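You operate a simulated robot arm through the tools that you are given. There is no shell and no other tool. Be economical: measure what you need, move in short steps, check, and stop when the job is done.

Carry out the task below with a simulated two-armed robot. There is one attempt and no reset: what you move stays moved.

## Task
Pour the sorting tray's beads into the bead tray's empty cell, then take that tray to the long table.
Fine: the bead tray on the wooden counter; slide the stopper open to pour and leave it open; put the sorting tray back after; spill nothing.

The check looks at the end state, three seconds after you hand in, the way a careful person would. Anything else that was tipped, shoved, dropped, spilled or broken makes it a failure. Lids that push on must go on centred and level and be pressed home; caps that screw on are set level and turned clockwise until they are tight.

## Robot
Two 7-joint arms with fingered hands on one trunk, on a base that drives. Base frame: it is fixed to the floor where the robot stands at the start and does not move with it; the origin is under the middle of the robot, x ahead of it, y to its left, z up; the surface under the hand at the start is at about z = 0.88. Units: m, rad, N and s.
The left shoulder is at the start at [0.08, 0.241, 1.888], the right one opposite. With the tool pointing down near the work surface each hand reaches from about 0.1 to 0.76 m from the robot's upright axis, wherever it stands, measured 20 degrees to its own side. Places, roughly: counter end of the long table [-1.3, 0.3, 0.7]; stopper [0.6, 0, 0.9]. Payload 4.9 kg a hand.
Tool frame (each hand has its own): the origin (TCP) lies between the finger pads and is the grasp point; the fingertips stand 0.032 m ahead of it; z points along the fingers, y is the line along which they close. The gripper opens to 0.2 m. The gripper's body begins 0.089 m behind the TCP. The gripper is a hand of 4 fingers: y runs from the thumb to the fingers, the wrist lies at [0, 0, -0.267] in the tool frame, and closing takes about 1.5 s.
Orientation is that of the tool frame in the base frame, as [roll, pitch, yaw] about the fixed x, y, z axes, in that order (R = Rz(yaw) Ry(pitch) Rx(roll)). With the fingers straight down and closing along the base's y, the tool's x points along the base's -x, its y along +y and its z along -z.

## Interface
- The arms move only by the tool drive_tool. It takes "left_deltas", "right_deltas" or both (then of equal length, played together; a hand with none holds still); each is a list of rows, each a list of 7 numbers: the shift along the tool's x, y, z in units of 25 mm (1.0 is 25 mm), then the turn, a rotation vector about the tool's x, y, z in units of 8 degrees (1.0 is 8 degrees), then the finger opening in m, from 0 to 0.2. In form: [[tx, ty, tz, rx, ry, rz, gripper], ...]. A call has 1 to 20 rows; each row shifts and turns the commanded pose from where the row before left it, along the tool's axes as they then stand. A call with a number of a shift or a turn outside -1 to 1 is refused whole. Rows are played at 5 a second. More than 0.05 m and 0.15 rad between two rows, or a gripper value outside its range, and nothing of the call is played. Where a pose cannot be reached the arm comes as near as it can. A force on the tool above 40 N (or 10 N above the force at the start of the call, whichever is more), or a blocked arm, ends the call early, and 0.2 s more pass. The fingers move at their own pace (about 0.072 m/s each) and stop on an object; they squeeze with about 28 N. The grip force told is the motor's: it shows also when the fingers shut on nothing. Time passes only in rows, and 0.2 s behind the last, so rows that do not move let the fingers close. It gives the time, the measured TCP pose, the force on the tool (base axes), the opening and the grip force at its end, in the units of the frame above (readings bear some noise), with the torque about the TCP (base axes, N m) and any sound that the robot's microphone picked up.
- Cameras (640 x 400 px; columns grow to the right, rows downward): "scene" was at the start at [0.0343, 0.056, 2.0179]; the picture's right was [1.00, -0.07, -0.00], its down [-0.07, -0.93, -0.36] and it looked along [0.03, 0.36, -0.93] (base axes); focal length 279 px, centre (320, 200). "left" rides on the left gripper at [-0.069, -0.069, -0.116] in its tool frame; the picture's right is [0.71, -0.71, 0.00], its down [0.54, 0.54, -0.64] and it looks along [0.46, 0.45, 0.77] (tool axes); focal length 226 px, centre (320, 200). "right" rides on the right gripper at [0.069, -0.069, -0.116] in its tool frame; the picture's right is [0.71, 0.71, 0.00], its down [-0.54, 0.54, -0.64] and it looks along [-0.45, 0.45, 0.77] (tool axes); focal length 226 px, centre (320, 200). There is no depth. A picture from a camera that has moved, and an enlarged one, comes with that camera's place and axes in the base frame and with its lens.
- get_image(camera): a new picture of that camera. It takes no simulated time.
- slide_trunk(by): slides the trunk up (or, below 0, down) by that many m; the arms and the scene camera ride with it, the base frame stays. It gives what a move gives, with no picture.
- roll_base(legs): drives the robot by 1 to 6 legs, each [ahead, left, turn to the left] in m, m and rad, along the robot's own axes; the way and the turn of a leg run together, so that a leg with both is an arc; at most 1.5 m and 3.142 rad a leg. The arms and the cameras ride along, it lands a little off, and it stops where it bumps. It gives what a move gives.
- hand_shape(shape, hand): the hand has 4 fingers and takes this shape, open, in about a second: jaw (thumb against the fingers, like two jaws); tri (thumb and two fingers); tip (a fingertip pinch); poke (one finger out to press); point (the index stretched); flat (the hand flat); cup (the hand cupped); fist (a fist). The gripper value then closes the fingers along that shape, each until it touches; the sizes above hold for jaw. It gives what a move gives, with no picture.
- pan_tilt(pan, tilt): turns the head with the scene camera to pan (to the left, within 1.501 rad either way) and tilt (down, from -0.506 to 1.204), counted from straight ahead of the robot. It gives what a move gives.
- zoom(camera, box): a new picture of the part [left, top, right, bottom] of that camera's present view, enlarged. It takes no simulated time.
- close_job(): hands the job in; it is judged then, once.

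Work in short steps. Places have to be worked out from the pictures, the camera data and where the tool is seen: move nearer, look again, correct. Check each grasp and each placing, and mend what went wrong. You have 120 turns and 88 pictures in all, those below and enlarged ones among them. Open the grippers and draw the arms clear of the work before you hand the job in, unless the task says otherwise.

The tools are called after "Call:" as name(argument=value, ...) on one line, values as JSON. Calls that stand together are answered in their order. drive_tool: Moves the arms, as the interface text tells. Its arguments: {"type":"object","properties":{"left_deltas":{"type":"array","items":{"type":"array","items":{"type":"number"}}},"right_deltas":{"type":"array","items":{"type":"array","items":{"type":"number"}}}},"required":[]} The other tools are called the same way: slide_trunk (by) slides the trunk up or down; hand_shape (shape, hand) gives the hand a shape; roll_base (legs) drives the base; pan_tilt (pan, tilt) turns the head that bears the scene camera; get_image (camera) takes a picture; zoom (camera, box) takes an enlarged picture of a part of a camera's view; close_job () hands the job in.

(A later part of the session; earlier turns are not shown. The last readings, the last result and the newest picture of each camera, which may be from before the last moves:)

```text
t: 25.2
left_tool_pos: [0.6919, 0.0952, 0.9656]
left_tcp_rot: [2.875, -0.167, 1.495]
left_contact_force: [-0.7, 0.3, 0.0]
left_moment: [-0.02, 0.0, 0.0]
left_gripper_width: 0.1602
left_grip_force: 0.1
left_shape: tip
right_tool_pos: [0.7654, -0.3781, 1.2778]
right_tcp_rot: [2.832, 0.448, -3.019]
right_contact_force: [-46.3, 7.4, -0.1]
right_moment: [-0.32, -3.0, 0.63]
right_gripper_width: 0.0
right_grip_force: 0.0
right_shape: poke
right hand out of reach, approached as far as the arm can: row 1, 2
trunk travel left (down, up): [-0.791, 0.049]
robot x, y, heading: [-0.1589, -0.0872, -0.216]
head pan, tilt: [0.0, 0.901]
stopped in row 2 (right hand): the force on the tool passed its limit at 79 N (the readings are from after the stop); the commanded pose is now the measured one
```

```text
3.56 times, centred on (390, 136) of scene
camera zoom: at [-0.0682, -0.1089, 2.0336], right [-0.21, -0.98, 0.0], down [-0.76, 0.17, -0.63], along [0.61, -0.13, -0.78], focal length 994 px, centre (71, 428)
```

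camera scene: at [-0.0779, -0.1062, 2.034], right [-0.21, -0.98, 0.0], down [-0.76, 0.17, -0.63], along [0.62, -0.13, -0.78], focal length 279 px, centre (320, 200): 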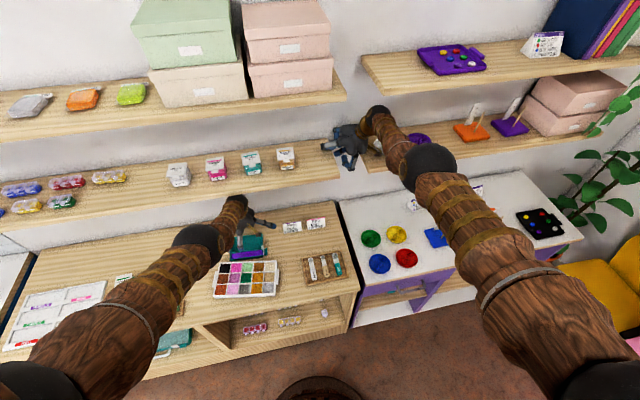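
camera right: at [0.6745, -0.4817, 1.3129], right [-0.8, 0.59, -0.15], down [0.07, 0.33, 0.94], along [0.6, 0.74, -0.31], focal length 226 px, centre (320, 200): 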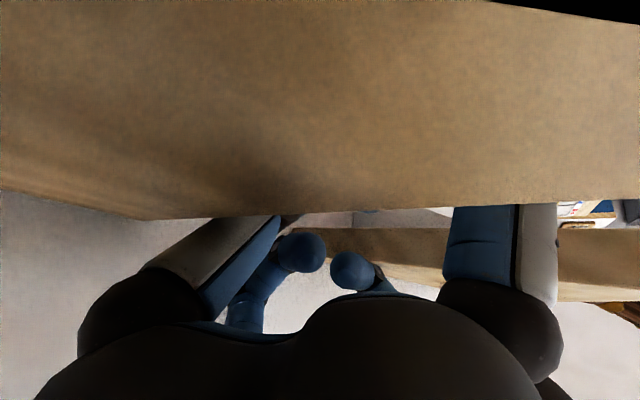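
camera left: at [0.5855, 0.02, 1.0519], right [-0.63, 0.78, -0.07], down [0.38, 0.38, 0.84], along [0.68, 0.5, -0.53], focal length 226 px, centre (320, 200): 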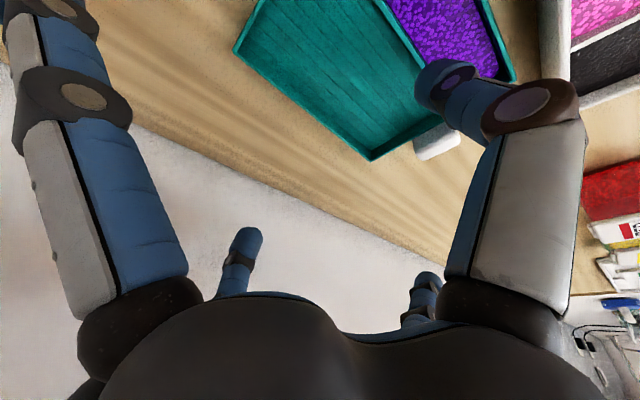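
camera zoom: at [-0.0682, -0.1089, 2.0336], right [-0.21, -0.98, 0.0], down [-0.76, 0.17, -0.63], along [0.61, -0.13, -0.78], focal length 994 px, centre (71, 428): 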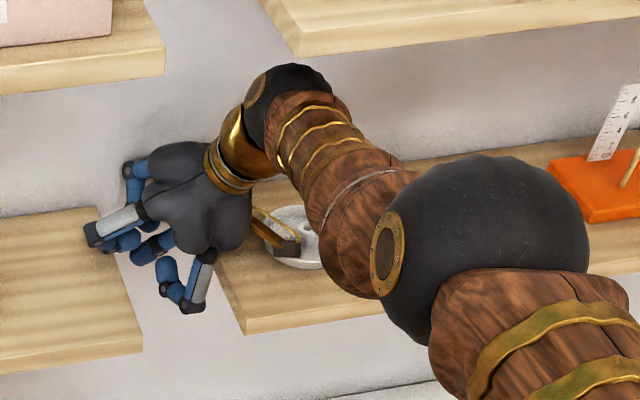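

The hand is still touching the wall ahead; I drive the base a little straight back to slip it out.

Call:
roll_base(legs=[[-0.049, -0.011, 0]])

Call:
zoom(camera="scene", box=[290, 80, 470, 192])

```text
t: 26.2
left_tool_pos: [0.6551, 0.0952, 0.9552]
left_tcp_rot: [2.886, -0.166, 1.496]
left_contact_force: [0.6, -0.3, 0.0]
left_moment: [-0.01, 0.06, 0.01]
left_gripper_width: 0.1603
left_grip_force: 0.1
left_shape: tip
right_tool_pos: [0.7394, -0.3788, 1.2781]
right_tcp_rot: [2.835, 0.454, -3.024]
right_contact_force: [-5.3, -1.9, 17.2]
right_moment: [0.9, 0.31, 0.43]
right_gripper_width: 0.0
right_grip_force: 0.0
right_shape: poke
trunk travel left (down, up): [-0.791, 0.049]
robot x, y, heading: [-0.2114, -0.0862, -0.213]
head pan, tilt: [0.0, 0.901]
```

```text
3.56 times, centred on (380, 136) of scene
camera zoom: at [-0.0933, -0.1081, 2.0325], right [-0.21, -0.98, 0.0], down [-0.77, 0.17, -0.62], along [0.6, -0.13, -0.79], focal length 994 px, centre (107, 428)
```

zoom: 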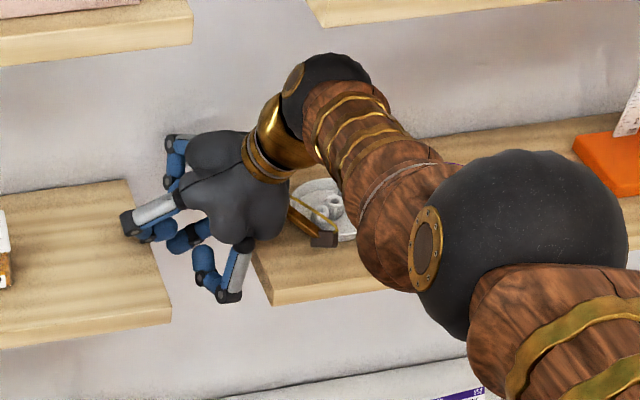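

The right arm comes out cleanly past the grey palette. I raise both hands slightly, then back up further.

Call:
drive_tool(left_deltas=[[0.1, 0.15, -0.57, 0, 0, 0, 0.16], [0, 0, 0, 0, 0, 0, 0.16]], right_deltas=[[-0.26, 0.16, -0.51, 0, 0, 0, 0], [-0.26, 0.16, -0.51, 0, 0, 0, 0]])

Call:
roll_base(legs=[[-0.098, -0.021, 0]])

Call:
get_image(camera="scene")

```text
t: 26.8
left_tool_pos: [0.6488, 0.0943, 0.9757]
left_tcp_rot: [2.882, -0.167, 1.495]
left_contact_force: [-0.4, 0.0, -0.6]
left_moment: [0.0, 0.01, -0.01]
left_gripper_width: 0.1597
left_grip_force: 0.1
left_shape: tip
right_tool_pos: [0.7414, -0.3824, 1.3095]
right_tcp_rot: [2.833, 0.458, -3.025]
right_contact_force: [-0.4, -0.5, -0.1]
right_moment: [0.01, -0.01, -0.02]
right_gripper_width: 0.0
right_grip_force: 0.1
right_shape: poke
right hand out of reach, approached as far as the arm can: row 1, 2
trunk travel left (down, up): [-0.791, 0.049]
robot x, y, heading: [-0.2087, -0.0887, -0.217]
head pan, tilt: [0.0, 0.901]
```

```text
t: 27.9
left_tool_pos: [0.56, 0.0962, 0.9684]
left_tcp_rot: [2.892, -0.168, 1.498]
left_contact_force: [0.9, -0.1, -1.3]
left_moment: [-0.04, 0.07, 0.01]
left_gripper_width: 0.16
left_grip_force: 0.0
left_shape: tip
right_tool_pos: [0.654, -0.38, 1.3012]
right_tcp_rot: [2.832, 0.451, -3.021]
right_contact_force: [2.1, 0.2, 0.0]
right_moment: [0.0, 0.06, 0.03]
right_gripper_width: 0.0003
right_grip_force: 0.1
right_shape: poke
trunk travel left (down, up): [-0.791, 0.049]
robot x, y, heading: [-0.3067, -0.0896, -0.213]
head pan, tilt: [0.0, 0.901]
```

```text
54 pictures are left
camera scene: at [-0.1832, -0.1098, 2.0314], right [-0.21, -0.98, 0.0], down [-0.77, 0.16, -0.61], along [0.6, -0.13, -0.79], focal length 279 px, centre (320, 200)
```

scene: 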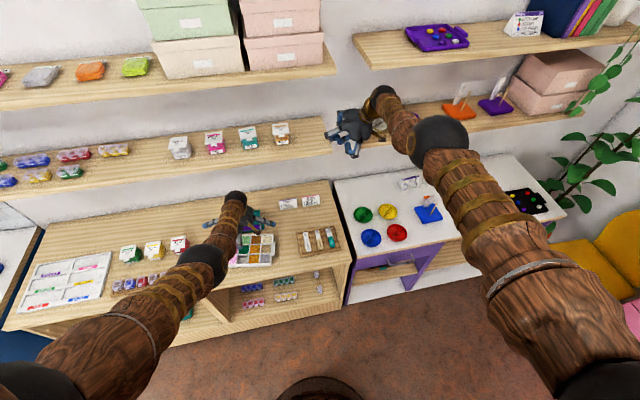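

Both hands are now free of contact. I back off another 0.2 m, then bring the right arm in and straighten up.

Call:
roll_base(legs=[[-0.215, -0.047, 0]])

Call:
get_image(camera="scene")

```text
t: 29.6
left_tool_pos: [0.3389, 0.0934, 0.9735]
left_tcp_rot: [2.882, -0.169, 1.496]
left_contact_force: [0.0, 0.4, 0.4]
left_moment: [0.0, 0.04, -0.03]
left_gripper_width: 0.1601
left_grip_force: 0.1
left_shape: tip
right_tool_pos: [0.429, -0.3835, 1.3064]
right_tcp_rot: [2.834, 0.458, -3.023]
right_contact_force: [0.7, 0.1, -1.4]
right_moment: [0.05, 0.0, 0.05]
right_gripper_width: 0.0
right_grip_force: 0.1
right_shape: poke
trunk travel left (down, up): [-0.791, 0.049]
robot x, y, heading: [-0.5225, -0.0845, -0.214]
head pan, tilt: [0.0, 0.901]
```

```text
53 pictures are left
camera scene: at [-0.4117, -0.1106, 2.0323], right [-0.21, -0.98, 0.0], down [-0.77, 0.17, -0.62], along [0.6, -0.13, -0.79], focal length 279 px, centre (320, 200)
```

scene: 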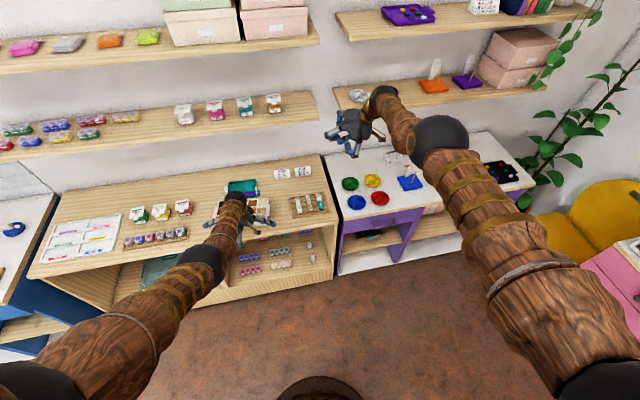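

Now I straighten both hands (fingers down), away from everything.

Call:
drive_tool(left_deltas=[[0, 0, -0.3, 0.31, -0.195, -0.05, 0.16], [0, 0, -0.3, 0.31, -0.195, -0.05, 0.16], [0, 0, -0.3, 0.31, -0.195, -0.05, 0.16], [0, 0, -0.3, 0.31, -0.195, -0.05, 0.16], [0, 0, -0.3, 0.31, -0.195, -0.05, 0.16], [0, 0, -0.3, 0.31, -0.195, -0.05, 0.16]], right_deltas=[[0.6, 0, 0, 0.37, 0.52, 0.17, 0], [0.6, 0, 0, 0.37, 0.52, 0.17, 0], [0.6, 0, 0, 0.37, 0.52, 0.17, 0], [0.6, 0, 0, 0.37, 0.52, 0.17, 0], [0.6, 0, 0, 0.37, 0.52, 0.17, 0], [0.6, 0, 0, 0.37, 0.52, 0.17, 0]])

```text
t: 31.0
left_tool_pos: [0.3261, 0.0923, 1.0239]
left_tcp_rot: [-3.141, 0.001, 1.518]
left_contact_force: [0.1, 0.3, 0.7]
left_moment: [0.0, 0.04, 0.01]
left_gripper_width: 0.1601
left_grip_force: 0.1
left_shape: tip
left hand out of reach, approached as far as the arm can: row 6
right_tool_pos: [0.3433, -0.3917, 1.2854]
right_tcp_rot: [3.134, 0.008, -3.096]
right_contact_force: [0.2, -0.5, 0.4]
right_moment: [-0.01, 0.0, -0.02]
right_gripper_width: 0.0002
right_grip_force: 0.0
right_shape: poke
right hand out of reach, approached as far as the arm can: row 2
trunk travel left (down, up): [-0.791, 0.049]
robot x, y, heading: [-0.5238, -0.0853, -0.211]
head pan, tilt: [0.0, 0.901]
```

Both hands are vertical. I draw them in toward the body and pre-rotate them for the coming base turn.

Call:
drive_tool(left_deltas=[[0, -1, 0, 0, 0, 0.18, 0.16], [0, -1, 0, 0, 0, 0.18, 0.16], [0, -1, 0, 0, 0, 0.18, 0.16], [0, -1, 0, 0, 0, 0.18, 0.16], [0, -1, 0, 0, 0, 0.18, 0.16], [0, -1, 0, 0, 0, 0.18, 0.16], [0, -1, 0, 0, 0, 0.18, 0.16], [0, -1, 0, 0, 0, 0.18, 0.16]], right_deltas=[[1, 0, 0, 0, 0, 0.23, 0], [1, 0, 0, 0, 0, 0.23, 0], [1, 0, 0, 0, 0, 0.23, 0], [1, 0, 0, 0, 0, 0.23, 0], [1, 0, 0, 0, 0, 0.23, 0], [1, 0, 0, 0, 0, 0.23, 0], [1, 0, 0, 0, 0, 0.23, 0], [1, 0, 0, 0, 0, 0.23, 0]])

Call:
roll_base(legs=[[0, 0, 0.212]])

Call:
slide_trunk(by=0.04)

Call:
get_image(camera="scene")

```text
t: 32.8
left_tool_pos: [0.1237, 0.1193, 1.0237]
left_tcp_rot: [3.137, -0.002, 1.316]
left_contact_force: [0.5, 0.3, 0.1]
left_moment: [0.01, 0.01, 0.02]
left_gripper_width: 0.1601
left_grip_force: 0.0
left_shape: tip
right_tool_pos: [0.1408, -0.3797, 1.2841]
right_tcp_rot: [3.129, 0.006, 2.929]
right_contact_force: [0.0, 0.3, -0.1]
right_moment: [-0.03, -0.07, 0.01]
right_gripper_width: 0.0
right_grip_force: 0.1
right_shape: poke
trunk travel left (down, up): [-0.791, 0.049]
robot x, y, heading: [-0.5234, -0.0865, -0.219]
head pan, tilt: [0.0, 0.901]
```

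```text
t: 34.0
left_tool_pos: [0.0689, 0.2502, 1.0228]
left_tcp_rot: [3.139, -0.001, 1.527]
left_contact_force: [0.4, -0.7, -0.2]
left_moment: [0.05, 0.02, 0.02]
left_gripper_width: 0.1601
left_grip_force: 0.1
left_shape: tip
right_tool_pos: [0.1911, -0.2343, 1.2832]
right_tcp_rot: [3.128, 0.003, -3.141]
right_contact_force: [-0.4, 0.2, -0.3]
right_moment: [0.02, 0.0, -0.01]
right_gripper_width: 0.0001
right_grip_force: 0.1
right_shape: poke
trunk travel left (down, up): [-0.791, 0.049]
robot x, y, heading: [-0.5203, -0.0876, -0.003]
head pan, tilt: [0.0, 0.901]
```

```text
t: 34.8
left_tool_pos: [0.0687, 0.2511, 1.0623]
left_tcp_rot: [3.137, 0.0, 1.528]
left_contact_force: [-0.7, 0.6, 0.1]
left_moment: [-0.02, -0.01, 0.0]
left_gripper_width: 0.1602
left_grip_force: 0.0
left_shape: tip
right_tool_pos: [0.1903, -0.2333, 1.3231]
right_tcp_rot: [3.131, 0.003, -3.141]
right_contact_force: [-0.4, 0.8, -0.1]
right_moment: [-0.03, -0.04, 0.01]
right_gripper_width: 0.0
right_grip_force: 0.1
right_shape: poke
trunk travel left (down, up): [-0.831, 0.009]
robot x, y, heading: [-0.522, -0.0898, -0.002]
head pan, tilt: [0.0, 0.901]
```

```text
52 pictures are left
camera scene: at [-0.4156, -0.0877, 2.0728], right [0.0, -1.0, 0.0], down [-0.78, 0.0, -0.62], along [0.62, 0.0, -0.78], focal length 279 px, centre (320, 200)
```

scene: 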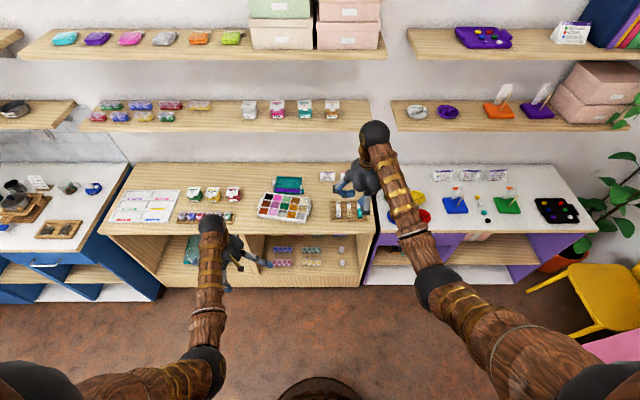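

From this and the first view, the shelf's front top edge is about x=0.62, z=1.27, so under it the wrist must stay below ~1.2. Lowering the trunk will make the forearms come in flat. I lower it by 0.4 here where it is clear, then raise the hands.

Call:
slide_trunk(by=-0.4)

Call:
drive_tool(left_deltas=[[0, 0, -1, 0, 0, 0, 0.16], [0, 0, -1, 0, 0, 0, 0.16], [0, 0, -1, 0, 0, 0, 0.16], [0, 0, -1, 0, 0, 0, 0.16], [0, 0, -1, 0, 0, 0, 0.16], [0, 0, -1, 0, 0, 0, 0.16], [0, 0, -1, 0, 0, 0, 0.16], [0, 0, -1, 0, 0, 0, 0.16], [0, 0, -1, 0, 0, 0, 0.16], [0, 0, -1, 0, 0, 0, 0.16], [0, 0, -1, 0, 0, 0, 0.16], [0, 0, -1, 0, 0, 0, 0.16], [0, 0, -1, 0, 0, 0, 0.16], [0, 0, -1, 0, 0, 0, 0.16]])

Call:
pan_tilt(pan=0, tilt=0.5)

Call:
get_image(camera="scene")

```text
t: 38.6
left_tool_pos: [0.0683, 0.2521, 0.6632]
left_tcp_rot: [3.137, -0.002, 1.526]
left_contact_force: [1.0, 0.2, -0.9]
left_moment: [-0.01, -0.01, 0.05]
left_gripper_width: 0.1602
left_grip_force: 0.0
left_shape: tip
right_tool_pos: [0.1897, -0.232, 0.923]
right_tcp_rot: [3.129, 0.004, -3.141]
right_contact_force: [-1.0, 0.3, 0.5]
right_moment: [-0.01, -0.01, -0.02]
right_gripper_width: 0.0001
right_grip_force: 0.0
right_shape: poke
trunk travel left (down, up): [-0.431, 0.409]
robot x, y, heading: [-0.523, -0.0875, 0.003]
head pan, tilt: [0.0, 0.901]
```

```text
t: 41.6
left_tool_pos: [0.0856, 0.2666, 0.9875]
left_tcp_rot: [3.088, -0.038, 1.532]
left_contact_force: [-0.2, -0.3, -1.2]
left_moment: [0.0, 0.01, 0.0]
left_gripper_width: 0.1603
left_grip_force: 0.1
left_shape: tip
left hand out of reach, approached as far as the arm can: row 8, 9, 10
right_tool_pos: [0.1897, -0.2333, 0.9234]
right_tcp_rot: [3.129, 0.003, -3.141]
right_contact_force: [0.0, -0.2, -0.5]
right_moment: [0.0, -0.04, -0.01]
right_gripper_width: 0.0
right_grip_force: 0.0
right_shape: poke
trunk travel left (down, up): [-0.431, 0.409]
robot x, y, heading: [-0.5251, -0.0886, -0.001]
head pan, tilt: [0.0, 0.901]
```

```text
t: 42.5
left_tool_pos: [0.0863, 0.2676, 0.9886]
left_tcp_rot: [3.089, -0.039, 1.532]
left_contact_force: [0.3, -0.4, 0.2]
left_moment: [-0.01, 0.0, -0.03]
left_gripper_width: 0.1601
left_grip_force: 0.1
left_shape: tip
right_tool_pos: [0.1908, -0.2312, 0.9226]
right_tcp_rot: [3.129, 0.002, -3.14]
right_contact_force: [0.0, 0.4, -0.4]
right_moment: [-0.03, 0.01, 0.01]
right_gripper_width: 0.0
right_grip_force: 0.0
right_shape: poke
trunk travel left (down, up): [-0.431, 0.409]
robot x, y, heading: [-0.5196, -0.0872, 0.001]
head pan, tilt: [0.0, 0.499]
```

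```text
51 pictures are left
camera scene: at [-0.4, -0.0881, 1.7066], right [0.0, -1.0, 0.0], down [-0.48, 0.0, -0.88], along [0.88, 0.0, -0.48], focal length 279 px, centre (320, 200)
```

scene: 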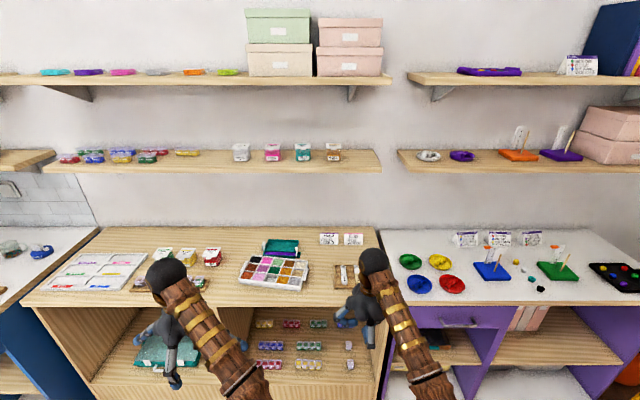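

Shelf underside is at about z 1.28, front edge x≈0.60: with the tray grasp's wrist at ~1.18 there is room. I bring the hands to safe carrying spots and then drive in.

Call:
drive_tool(left_deltas=[[-1, 0, 0, 0.05, -0.035, 0, 0.16], [-1, 0, 0, 0.05, -0.035, 0, 0.16], [-1, 0, 0, 0.05, -0.035, 0, 0.16], [-1, 0, 0, 0.05, -0.035, 0, 0.16], [-1, 0, 0, 0.05, -0.035, 0, 0.16], [-1, 0, 0, 0.05, -0.035, 0, 0.16], [-1, 0, 0, 0.05, -0.035, 0, 0.16], [-1, 0, 0, 0.05, -0.035, 0, 0.16]], right_deltas=[[1, -0.4, -0.6, 0, 0, 0, 0], [1, -0.4, -0.6, 0, 0, 0, 0], [1, -0.4, -0.6, 0, 0, 0, 0], [1, -0.4, -0.6, 0, 0, 0, 0], [1, -0.4, -0.6, 0, 0, 0, 0], [1, -0.4, -0.6, 0, 0, 0, 0], [0, -0.4, -0.6, 0, 0, 0, 0], [0, -0.4, -0.6, 0, 0, 0, 0]])

Call:
roll_base(legs=[[0.4, 0.088, 0]])

Call:
get_image(camera="scene")

```text
t: 44.3
left_tool_pos: [0.077, 0.0655, 0.9856]
left_tcp_rot: [-3.137, 0.001, 1.531]
left_contact_force: [-0.2, -1.0, 1.0]
left_moment: [-0.02, 0.01, -0.01]
left_gripper_width: 0.1602
left_grip_force: 0.0
left_shape: tip
right_tool_pos: [0.0399, -0.3146, 1.0423]
right_tcp_rot: [3.129, 0.002, 3.142]
right_contact_force: [0.5, -0.1, 0.1]
right_moment: [0.02, 0.0, -0.03]
right_gripper_width: 0.0
right_grip_force: 0.0
right_shape: poke
trunk travel left (down, up): [-0.431, 0.409]
robot x, y, heading: [-0.5207, -0.0902, -0.001]
head pan, tilt: [0.0, 0.499]
```

```text
t: 46.8
left_tool_pos: [0.4781, 0.1538, 0.9844]
left_tcp_rot: [-3.139, 0.0, 1.531]
left_contact_force: [0.9, -0.3, 0.1]
left_moment: [-0.03, -0.02, 0.01]
left_gripper_width: 0.1602
left_grip_force: 0.0
left_shape: tip
right_tool_pos: [0.4388, -0.228, 1.042]
right_tcp_rot: [3.129, 0.007, 3.141]
right_contact_force: [-0.8, 0.3, 0.1]
right_moment: [-0.01, 0.03, -0.05]
right_gripper_width: 0.0
right_grip_force: 0.0
right_shape: poke
trunk travel left (down, up): [-0.431, 0.409]
robot x, y, heading: [-0.1215, 0.0012, -0.003]
head pan, tilt: [0.0, 0.499]
```

```text
50 pictures are left
camera scene: at [-0.0006, -0.0018, 1.7068], right [0.0, -1.0, 0.0], down [-0.48, 0.0, -0.88], along [0.88, 0.0, -0.48], focal length 279 px, centre (320, 200)
```

scene: 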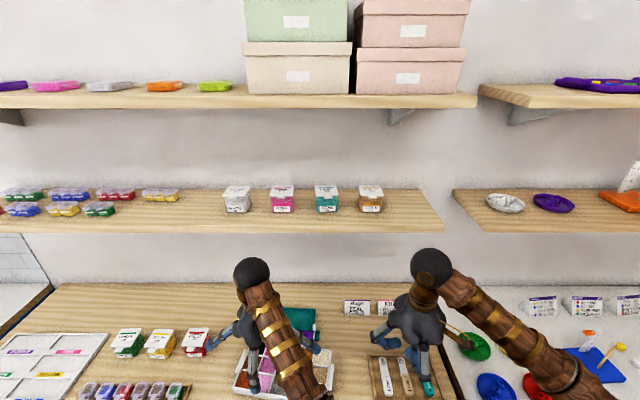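

Clear so far. I lower the left hand to z≈0.953 (tips above both trays' rims, wrist below the shelf) and glide forward over the sorting tray.

Call:
drive_tool(left_deltas=[[0, 0, 0.62, 0, 0, 0, 0.16], [0, 0, 0.62, 0, 0, 0, 0.16], [-0.17, 1, 0, 0, 0, 0, 0.16], [-0.17, 1, 0, 0, 0, 0, 0.16], [-0.17, 1, 0, 0, 0, 0, 0.16], [-0.17, 1, 0, 0, 0, 0, 0.16]])

Call:
get_image(camera="left")

Call:
get_image(camera="scene")

```text
t: 48.2
left_tool_pos: [0.5784, 0.1338, 0.9544]
left_tcp_rot: [-3.137, 0.0, 1.531]
left_contact_force: [0.5, -0.6, 0.3]
left_moment: [0.04, 0.01, -0.03]
left_gripper_width: 0.1603
left_grip_force: 0.0
left_shape: tip
right_tool_pos: [0.4409, -0.2264, 1.0419]
right_tcp_rot: [3.13, 0.004, 3.14]
right_contact_force: [-0.1, -0.3, 0.0]
right_moment: [0.03, 0.02, 0.0]
right_gripper_width: 0.0001
right_grip_force: 0.0
right_shape: poke
trunk travel left (down, up): [-0.431, 0.409]
robot x, y, heading: [-0.1184, -0.0038, -0.001]
head pan, tilt: [0.0, 0.499]
```

```text
49 pictures are left
camera left: at [0.5083, 0.0675, 1.0702], right [-0.68, 0.73, 0.0], down [0.57, 0.52, 0.64], along [0.47, 0.44, -0.77], focal length 226 px, centre (320, 200)
```

left: 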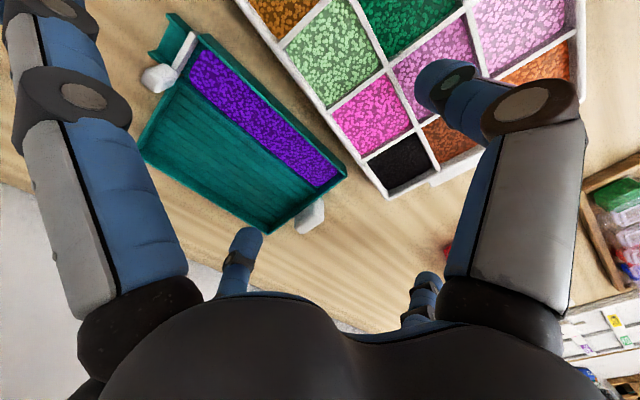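

```text
48 pictures are left
camera scene: at [0.002, -0.0016, 1.7065], right [0.0, -1.0, 0.0], down [-0.48, 0.0, -0.88], along [0.88, 0.0, -0.48], focal length 279 px, centre (320, 200)
```

scene: 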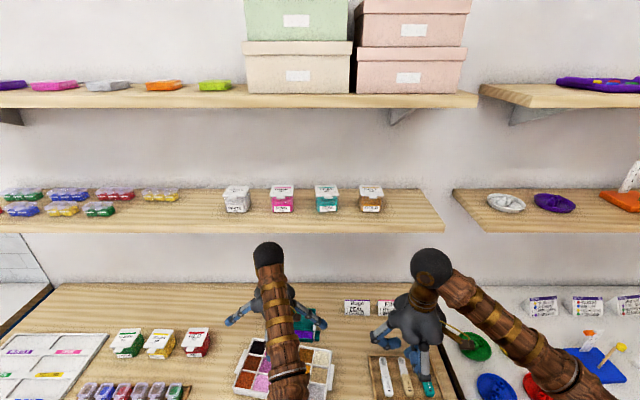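

Tray walls confirmed: front ≈0.575, back ≈0.682 at the grip line. I finish the approach to x 0.628 and descend to z≈0.917.

Call:
drive_tool(left_deltas=[[-0.2, 1, 0, 0, 0, 0.06, 0.16], [-0.2, 1, 0, 0, 0, 0.06, 0.16], [0, 0, 0.5, 0, 0, 0, 0.16], [0, 0, 0.5, 0, 0, 0, 0.16], [0, 0, 0.45, 0, 0, 0, 0.16], [0, 0, 0, 0, 0, 0, 0.16]])

Call:
get_image(camera="left")

Call:
zoom(camera="scene", box=[200, 230, 400, 400])

```text
t: 49.6
left_tool_pos: [0.6269, 0.1202, 0.917]
left_tcp_rot: [-3.138, 0.001, 1.515]
left_contact_force: [-0.3, 0.0, -0.6]
left_moment: [-0.01, 0.0, 0.04]
left_gripper_width: 0.1602
left_grip_force: 0.1
left_shape: tip
right_tool_pos: [0.4406, -0.2273, 1.0418]
right_tcp_rot: [3.13, 0.006, 3.14]
right_contact_force: [0.1, 0.4, 0.5]
right_moment: [0.01, 0.01, 0.0]
right_gripper_width: 0.0
right_grip_force: 0.0
right_shape: poke
trunk travel left (down, up): [-0.431, 0.409]
robot x, y, heading: [-0.1215, -0.0015, -0.003]
head pan, tilt: [0.0, 0.499]
```

```text
47 pictures are left
camera left: at [0.5554, 0.0559, 1.0345], right [-0.67, 0.75, 0.0], down [0.57, 0.51, 0.64], along [0.48, 0.43, -0.77], focal length 226 px, centre (320, 200)
```

left: 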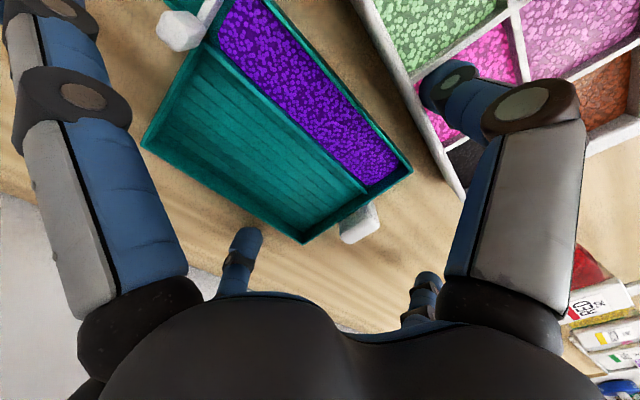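

```text
2.35 times, centred on (300, 315) of scene
camera zoom: at [-0.0002, -0.0017, 1.7067], right [0.0, -1.0, 0.0], down [-0.48, 0.0, -0.88], along [0.88, 0.0, -0.48], focal length 658 px, centre (367, -71)
```

zoom: 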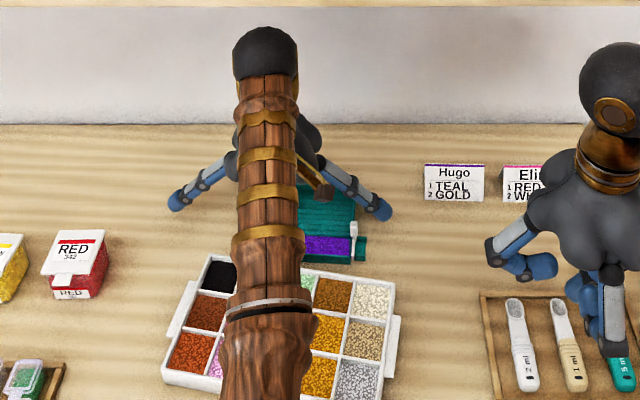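

Fingers straddle the tray with no contact. I close the pinch.

Call:
drive_tool(left_deltas=[[0, 0, 0, 0, 0, 0, 0.13], [0, 0, 0, 0, 0, 0, 0.11], [0, 0, 0, 0, 0, 0, 0.1], [0, 0, 0, 0, 0, 0, 0.09], [0, 0, 0, 0, 0, 0, 0.08], [0, 0, 0, 0, 0, 0, 0.08]])

Call:
get_image(camera="left")

```text
t: 51.0
left_tool_pos: [0.6264, 0.1213, 0.9177]
left_tcp_rot: [-3.139, 0.002, 1.515]
left_contact_force: [-4.0, 0.5, 7.5]
left_moment: [-0.02, 0.11, -0.38]
left_gripper_width: 0.1174
left_grip_force: 0.0
left_shape: tip
right_tool_pos: [0.4388, -0.2269, 1.0416]
right_tcp_rot: [3.129, 0.006, 3.14]
right_contact_force: [0.1, -0.3, 0.5]
right_moment: [0.02, -0.02, 0.04]
right_gripper_width: 0.0
right_grip_force: 0.1
right_shape: poke
trunk travel left (down, up): [-0.431, 0.409]
robot x, y, heading: [-0.1211, 0.0018, -0.001]
head pan, tilt: [0.0, 0.499]
```

```text
45 pictures are left
camera left: at [0.5551, 0.0559, 1.0354], right [-0.67, 0.75, 0.0], down [0.57, 0.51, 0.64], along [0.48, 0.43, -0.77], focal length 226 px, centre (320, 200)
```

left: 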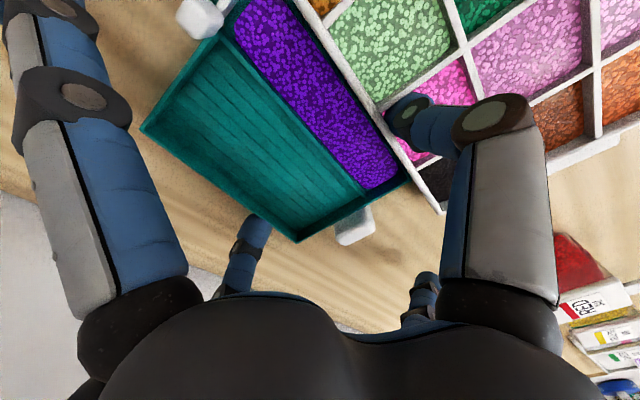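

The thumb seems to have closed inside the bead tray's back wall and drawn that tray toward the sorting tray. I open slightly, rise, and look.

Call:
drive_tool(left_deltas=[[0, 0, 0, 0, 0, 0, 0.13], [0, 0, 0, 0, 0, 0, 0.14], [0, 0, -0.5, 0, 0, 0, 0.14], [0, 0, -0.7, 0, 0, 0, 0.15]])

Call:
get_image(camera="left")

Call:
zoom(camera="scene", box=[220, 280, 380, 400])

```text
t: 52.0
left_tool_pos: [0.6269, 0.1201, 0.9468]
left_tcp_rot: [-3.138, 0.001, 1.515]
left_contact_force: [0.1, 0.5, 0.1]
left_moment: [0.03, -0.03, -0.01]
left_gripper_width: 0.1499
left_grip_force: 0.0
left_shape: tip
right_tool_pos: [0.4395, -0.2277, 1.0416]
right_tcp_rot: [3.129, 0.002, 3.141]
right_contact_force: [-0.4, -1.0, -1.1]
right_moment: [0.03, 0.01, 0.01]
right_gripper_width: 0.0002
right_grip_force: 0.0
right_shape: poke
trunk travel left (down, up): [-0.431, 0.409]
robot x, y, heading: [-0.1212, -0.0046, 0.001]
head pan, tilt: [0.0, 0.499]
```

```text
44 pictures are left
camera left: at [0.5558, 0.0561, 1.0646], right [-0.67, 0.75, 0.0], down [0.57, 0.51, 0.64], along [0.48, 0.43, -0.77], focal length 226 px, centre (320, 200)
```

left: 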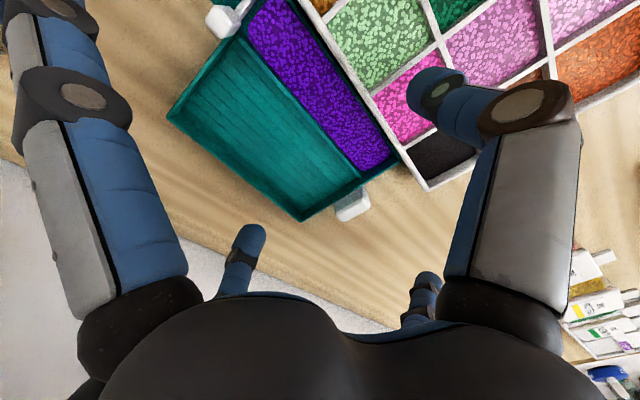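

```text
3.33 times, centred on (300, 340) of scene
camera zoom: at [0.0002, -0.0015, 1.7066], right [0.0, -1.0, 0.0], down [-0.48, 0.0, -0.88], along [0.88, 0.0, -0.48], focal length 932 px, centre (387, -267)
```

zoom: 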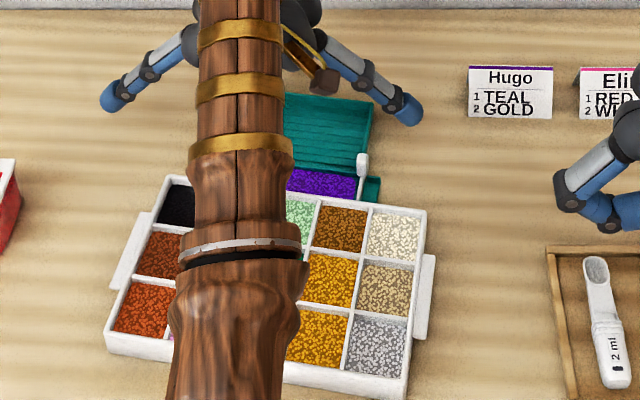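

The bead tray got pulled ~5 cm toward the sorting tray (beads look undisturbed). I'll use the left hand in "poke" to hook inside the empty cell and draw the bead tray back. First I retreat the left hand to above that cell.

Call:
drive_tool(left_deltas=[[0, 0, -0.4, 0, 0, 0, 0.16], [-0.14, -0.923, 0, 0, 0, 0, 0.16], [-0.14, -0.923, 0, 0, 0, 0, 0.16], [-0.14, -0.923, 0, 0, 0, 0, 0.16], [-0.14, -0.923, -0.3, 0, 0, 0, 0.16], [-0.14, -0.923, -0.6, 0, 0, 0, 0.16], [-0.14, -0.923, -0.6, 0, 0, 0, 0.16], [-0.14, -0.923, -0.6, 0, 0, 0, 0.16], [-0.14, -0.923, -0.3, 0, 0, 0, 0.16]])

Call:
hand_shape(hand="left", shape="poke")

Call:
get_image(camera="left")

Call:
get_image(camera="right")

```text
t: 54.0
left_tool_pos: [0.4406, 0.1016, 1.0186]
left_tcp_rot: [-3.138, 0.0, 1.516]
left_contact_force: [0.0, -0.3, -0.2]
left_moment: [0.01, -0.03, 0.01]
left_gripper_width: 0.1597
left_grip_force: 0.1
left_shape: tip
right_tool_pos: [0.4387, -0.2279, 1.0423]
right_tcp_rot: [3.13, 0.006, -3.14]
right_contact_force: [-0.3, 0.2, -0.2]
right_moment: [-0.02, -0.01, 0.01]
right_gripper_width: 0.0
right_grip_force: 0.1
right_shape: poke
trunk travel left (down, up): [-0.431, 0.409]
robot x, y, heading: [-0.1219, -0.0023, -0.002]
head pan, tilt: [0.0, 0.499]
```

```text
t: 54.9
left_tool_pos: [0.4413, 0.1018, 1.0179]
left_tcp_rot: [-3.136, -0.001, 1.514]
left_contact_force: [0.4, 0.6, 0.1]
left_moment: [-0.04, -0.01, -0.03]
left_gripper_width: 0.0
left_grip_force: 0.0
left_shape: poke
right_tool_pos: [0.4398, -0.2269, 1.0417]
right_tcp_rot: [3.13, 0.004, 3.14]
right_contact_force: [0.8, 0.1, 0.6]
right_moment: [-0.01, -0.01, 0.02]
right_gripper_width: 0.0003
right_grip_force: 0.0
right_shape: poke
trunk travel left (down, up): [-0.431, 0.409]
robot x, y, heading: [-0.1208, -0.0026, 0.0]
head pan, tilt: [0.0, 0.499]
```

```text
42 pictures are left
camera left: at [0.37, 0.0376, 1.1348], right [-0.67, 0.75, 0.0], down [0.57, 0.51, 0.64], along [0.48, 0.43, -0.77], focal length 226 px, centre (320, 200)
```

left: 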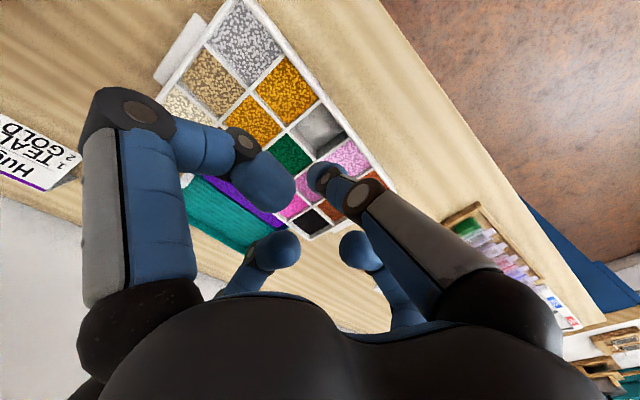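

```text
41 pictures are left
camera right: at [0.3697, -0.2984, 1.1571], right [-0.71, 0.71, 0.01], down [0.54, 0.53, 0.65], along [0.46, 0.46, -0.76], focal length 226 px, centre (320, 200)
```

right: 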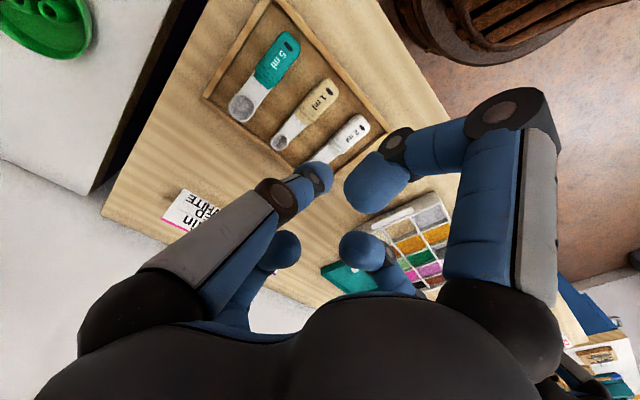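

The empty cell is centred at about (0.4395, 0.097), right under the finger. I lower the fingertip into it.

Call:
drive_tool(left_deltas=[[-0.1, 0, 0.91, 0, 0, 0, 0], [-0.1, 0, 0.91, 0, 0, 0, 0], [0, 0, 0.91, 0, 0, 0, 0], [0, 0, 0.91, 0, 0, 0, 0]])

Call:
get_image(camera="left")

```text
t: 55.9
left_tool_pos: [0.4393, 0.0984, 0.9258]
left_tcp_rot: [-3.137, 0.003, 1.514]
left_contact_force: [0.2, -0.1, -1.2]
left_moment: [0.0, 0.02, -0.04]
left_gripper_width: 0.0
left_grip_force: 0.1
left_shape: poke
right_tool_pos: [0.4394, -0.2265, 1.0426]
right_tcp_rot: [3.129, 0.003, -3.141]
right_contact_force: [-0.6, 0.2, -0.2]
right_moment: [0.02, 0.01, -0.01]
right_gripper_width: 0.0
right_grip_force: 0.1
right_shape: poke
trunk travel left (down, up): [-0.431, 0.409]
robot x, y, heading: [-0.1177, -0.0027, 0.003]
head pan, tilt: [0.0, 0.499]
```

```text
40 pictures are left
camera left: at [0.3691, 0.0338, 1.0434], right [-0.67, 0.75, 0.0], down [0.57, 0.51, 0.64], along [0.48, 0.43, -0.77], focal length 226 px, centre (320, 200)
```

left: 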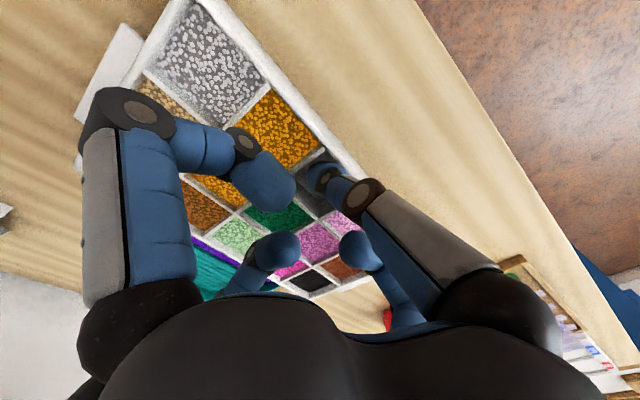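

The fingertip is in the empty cell without force. I pull gently toward me about 6.5 cm.

Call:
drive_tool(left_deltas=[[0, -0.4, 0, 0, 0, 0, 0], [0, -0.4, 0, 0, 0, 0, 0], [0, -0.4, 0, 0, 0, 0, 0], [0, -0.4, 0, 0, 0, 0, 0], [0, -0.4, 0, 0, 0, 0, 0], [0, -0.4, 0, 0, 0, 0, 0], [0, -0.2, 0, 0, 0, 0, 0]])

Call:
get_image(camera="left")

```text
t: 57.5
left_tool_pos: [0.375, 0.101, 0.9263]
left_tcp_rot: [-3.138, 0.001, 1.516]
left_contact_force: [3.8, -0.6, 4.5]
left_moment: [-0.05, -0.01, 0.03]
left_gripper_width: 0.0001
left_grip_force: 0.0
left_shape: poke
right_tool_pos: [0.4399, -0.2265, 1.0421]
right_tcp_rot: [3.13, 0.004, -3.142]
right_contact_force: [-0.4, 0.0, 0.7]
right_moment: [-0.04, 0.01, -0.01]
right_gripper_width: 0.0001
right_grip_force: 0.1
right_shape: poke
trunk travel left (down, up): [-0.431, 0.409]
robot x, y, heading: [-0.1217, -0.0009, 0.001]
head pan, tilt: [0.0, 0.499]
```

```text
39 pictures are left
camera left: at [0.3041, 0.0369, 1.0436], right [-0.67, 0.75, 0.0], down [0.57, 0.51, 0.64], along [0.48, 0.43, -0.77], focal length 226 px, centre (320, 200)
```

left: 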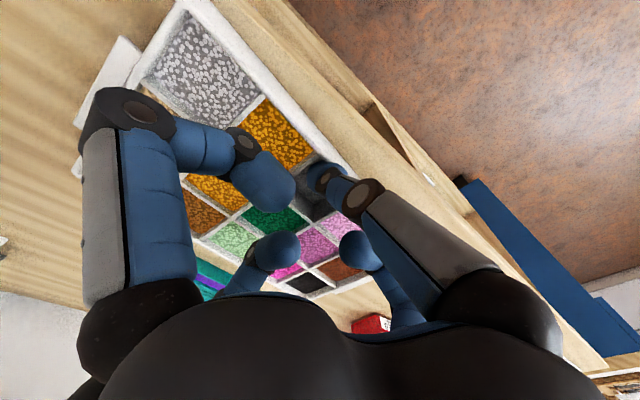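

It followed nicely. I release, rise, move the left hand aside and look at both trays.

Call:
drive_tool(left_deltas=[[0, 0.3, 0, 0, 0, 0, 0], [0, 0, -1, 0, 0, 0, 0], [0, 0, -1, 0, 0, 0, 0], [0, 0, -1, 0, 0, 0, 0], [0, 0, -1, 0, 0, 0, 0], [1, 0, -0.3, 0, 0, 0, 0], [1, 0, -0.3, 0, 0, 0, 0], [1, 0, -0.3, 0, 0, 0, 0], [1, 0, 0, 0, 0, 0, 0], [1, 0, 0, 0, 0, 0, 0], [1, 0, 0, 0, 0, 0, 0], [1, 0, 0, 0, 0, 0, 0], [1, 0, 0, 0, 0, 0, 0]])

Call:
hand_shape(hand="left", shape="tip")

Call:
zoom(camera="scene", box=[220, 280, 380, 400])

```text
t: 60.3
left_tool_pos: [0.3959, 0.303, 1.0483]
left_tcp_rot: [-3.139, 0.001, 1.516]
left_contact_force: [0.2, 0.8, 0.6]
left_moment: [0.0, 0.01, 0.0]
left_gripper_width: 0.0
left_grip_force: 0.0
left_shape: poke
right_tool_pos: [0.4403, -0.2267, 1.0416]
right_tcp_rot: [3.131, 0.003, -3.14]
right_contact_force: [-0.3, -0.4, 0.9]
right_moment: [-0.03, 0.03, -0.01]
right_gripper_width: 0.0
right_grip_force: 0.0
right_shape: poke
trunk travel left (down, up): [-0.431, 0.409]
robot x, y, heading: [-0.1182, 0.0002, -0.004]
head pan, tilt: [0.0, 0.499]
```

```text
t: 61.2
left_tool_pos: [0.3947, 0.3019, 1.0489]
left_tcp_rot: [-3.139, 0.001, 1.516]
left_contact_force: [0.3, -0.7, -0.4]
left_moment: [0.04, -0.01, -0.02]
left_gripper_width: 0.1998
left_grip_force: 0.1
left_shape: tip
right_tool_pos: [0.4388, -0.2278, 1.0429]
right_tcp_rot: [3.13, 0.003, 3.142]
right_contact_force: [-0.1, -0.7, 0.3]
right_moment: [0.0, -0.01, 0.0]
right_gripper_width: 0.0004
right_grip_force: 0.1
right_shape: poke
trunk travel left (down, up): [-0.431, 0.409]
robot x, y, heading: [-0.1246, -0.0019, 0.002]
head pan, tilt: [0.0, 0.499]
```

```text
3.33 times, centred on (300, 340) of scene
camera zoom: at [0.0003, -0.0018, 1.7067], right [0.0, -1.0, 0.0], down [-0.48, 0.0, -0.88], along [0.88, 0.0, -0.48], focal length 932 px, centre (387, -267)
```

zoom: 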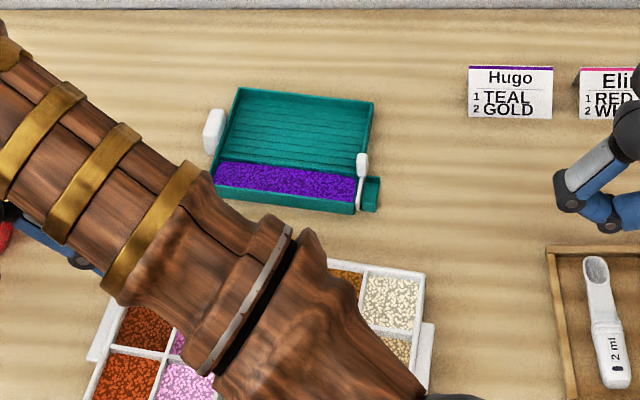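

The sorting tray is at centre (0.622, 0.090), yaw about −7.6°, and there is now a 6.5 cm gap. I line the left hand up with that yaw and approach with a smaller opening (0.14).

Call:
drive_tool(left_deltas=[[-0.865, 0.41, 0.3, 0, 0, 0.07, 0.14], [-0.865, 0.41, 0.3, 0, 0, 0.07, 0.14], [-0.865, 0.41, 0.3, 0, 0, 0.07, 0.14], [-0.865, 0.41, 0.3, 0, 0, 0.07, 0.14], [-0.865, 0.41, 0.3, 0, 0, 0.07, 0.14], [-0.865, 0.41, 0.3, 0, 0, 0.07, 0.14], [-0.865, 0.41, 0.3, 0, 0, 0.07, 0.14], [-0.865, 0.41, 0.3, 0, 0, 0.07, 0.14], [0, 0, 0.72, 0, 0, 0, 0.14], [0, 0, 0.72, 0, 0, 0, 0.14], [0.114, 0.943, 0, 0, 0, 0, 0.14], [0.114, 0.943, 0, 0, 0, 0, 0.14], [0.114, 0.943, 0, 0, 0, 0, 0.14], [0.114, 0.943, 0, 0, 0, 0, 0.14], [0.114, 0.943, 0, 0, 0, 0, 0.14]])

Call:
get_image(camera="left")

```text
t: 64.4
left_tool_pos: [0.5803, 0.1215, 0.951]
left_tcp_rot: [-3.138, 0.002, 1.436]
left_contact_force: [0.7, 0.0, 0.2]
left_moment: [0.02, 0.04, 0.02]
left_gripper_width: 0.1404
left_grip_force: 0.0
left_shape: tip
right_tool_pos: [0.4409, -0.2286, 1.0411]
right_tcp_rot: [3.13, 0.004, -3.141]
right_contact_force: [0.2, -0.3, 1.1]
right_moment: [0.0, -0.03, -0.02]
right_gripper_width: 0.0
right_grip_force: 0.0
right_shape: poke
trunk travel left (down, up): [-0.431, 0.409]
robot x, y, heading: [-0.1228, -0.0023, -0.007]
head pan, tilt: [0.0, 0.499]
```

```text
37 pictures are left
camera left: at [0.5044, 0.062, 1.0689], right [-0.61, 0.8, 0.0], down [0.61, 0.47, 0.64], along [0.51, 0.39, -0.77], focal length 226 px, centre (320, 200)
```

left: 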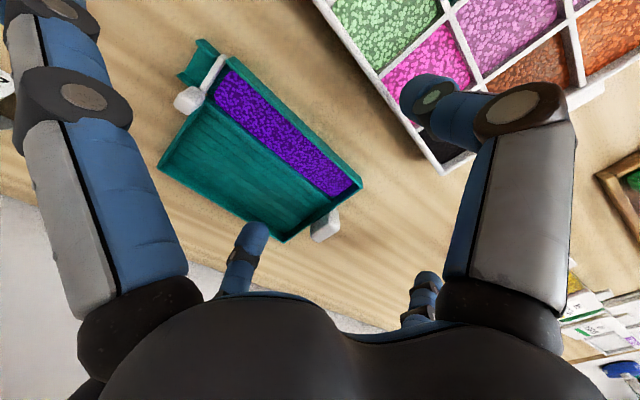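

Aligned with the tray and clear of the bead tray. I finish moving forward, descend, and close.

Call:
drive_tool(left_deltas=[[0.1, 0.91, 0, 0, 0, 0, 0.14], [0.1, 0.91, 0, 0, 0, 0, 0.14], [0, 0, 0.45, 0, 0, 0, 0.14], [0, 0, 0.45, 0, 0, 0, 0.14], [0, 0, 0.45, 0, 0, 0, 0.14], [0, 0, 0, 0, 0, 0, 0.125], [0, 0, 0, 0, 0, 0, 0.115], [0, 0, 0, 0, 0, 0, 0.105], [0, 0, 0, 0, 0, 0, 0.095], [0, 0, 0, 0, 0, 0, 0.08], [0, 0, 0, 0, 0, 0, 0.08]])

Call:
get_image(camera="left")

```text
t: 66.8
left_tool_pos: [0.624, 0.119, 0.9184]
left_tcp_rot: [-3.139, 0.001, 1.436]
left_contact_force: [0.2, -0.3, 0.2]
left_moment: [-0.03, 0.05, 0.01]
left_gripper_width: 0.1118
left_grip_force: 28.2
left_shape: tip
right_tool_pos: [0.4403, -0.228, 1.0425]
right_tcp_rot: [3.129, 0.003, 3.141]
right_contact_force: [-0.1, 0.0, 0.6]
right_moment: [-0.01, 0.01, 0.01]
right_gripper_width: 0.0
right_grip_force: 0.1
right_shape: poke
trunk travel left (down, up): [-0.431, 0.409]
robot x, y, heading: [-0.1211, -0.004, -0.003]
head pan, tilt: [0.0, 0.499]
```

```text
36 pictures are left
camera left: at [0.5487, 0.0603, 1.0354], right [-0.61, 0.8, 0.0], down [0.61, 0.46, 0.64], along [0.51, 0.39, -0.77], focal length 226 px, centre (320, 200)
```

left: 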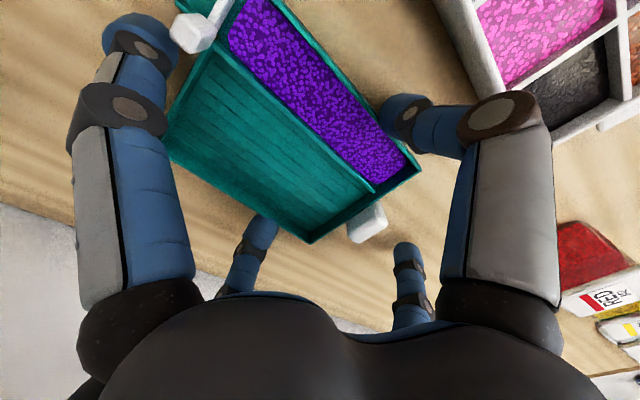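

Firm grip: 28 N at width 0.112. I lift 2.5 cm and draw back 5 cm, then check for sag.

Call:
drive_tool(left_deltas=[[0, 0, -0.5, 0, 0, 0, 0.08], [0, 0, -0.5, 0, 0, 0, 0.08], [0, -0.7, 0, 0, 0, 0, 0.08], [0, -0.7, 0, 0, 0, 0, 0.08], [0, -0.7, 0, 0, 0, 0, 0.08], [0, 0, 0, 0, 0, 0, 0.08]])

Call:
get_image(camera="left")

Call:
zoom(camera="scene", box=[220, 260, 380, 380])

```text
t: 68.2
left_tool_pos: [0.5741, 0.1276, 0.9438]
left_tcp_rot: [-3.137, 0.002, 1.436]
left_contact_force: [1.2, -0.4, -0.6]
left_moment: [-0.01, -0.08, -0.09]
left_gripper_width: 0.112
left_grip_force: 28.2
left_shape: tip
right_tool_pos: [0.4403, -0.2266, 1.0411]
right_tcp_rot: [3.129, 0.005, -3.141]
right_contact_force: [0.1, 0.2, 0.8]
right_moment: [-0.02, 0.0, 0.0]
right_gripper_width: 0.0
right_grip_force: 0.0
right_shape: poke
trunk travel left (down, up): [-0.431, 0.409]
robot x, y, heading: [-0.1206, -0.0014, -0.003]
head pan, tilt: [0.0, 0.499]
```

```text
35 pictures are left
camera left: at [0.4976, 0.0674, 1.0607], right [-0.61, 0.8, 0.0], down [0.61, 0.46, 0.64], along [0.51, 0.39, -0.77], focal length 226 px, centre (320, 200)
```

left: 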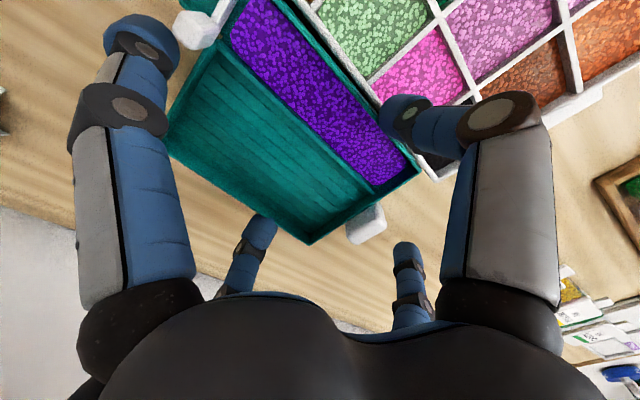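

```text
3.33 times, centred on (300, 320) of scene
camera zoom: at [0.0013, -0.001, 1.7066], right [0.0, -1.0, 0.0], down [-0.48, 0.0, -0.88], along [0.88, 0.0, -0.48], focal length 932 px, centre (387, -200)
```

zoom: 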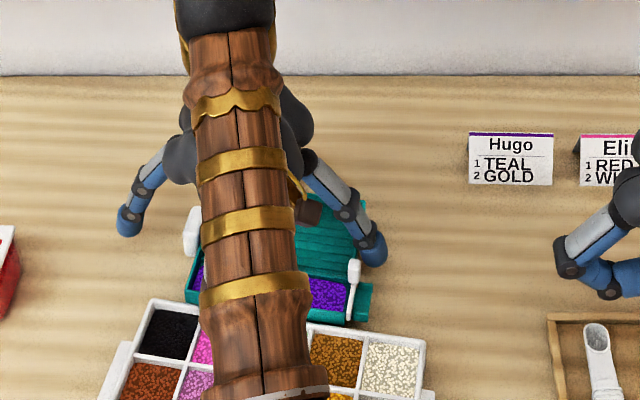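

The tray rides rigidly with no sag. I check the bead tray's present position with the right-hand camera before carrying the sorting tray over it.

Call:
zoom(camera="right", box=[330, 150, 530, 310])

```text
2.50 times, centred on (430, 230) of right
camera zoom: at [0.3702, -0.2979, 1.157], right [-0.71, 0.71, 0.01], down [0.54, 0.53, 0.65], along [0.46, 0.46, -0.76], focal length 565 px, centre (45, 125)
```

zoom: 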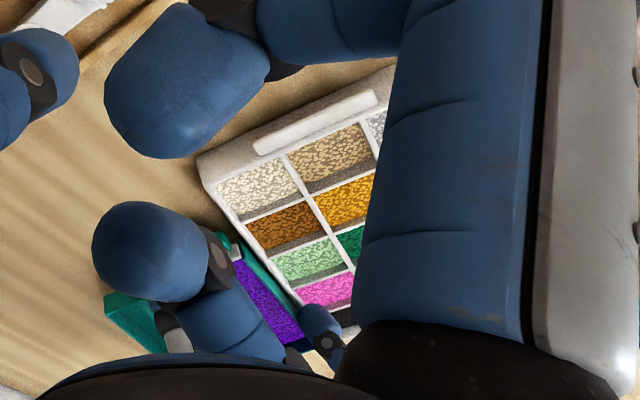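

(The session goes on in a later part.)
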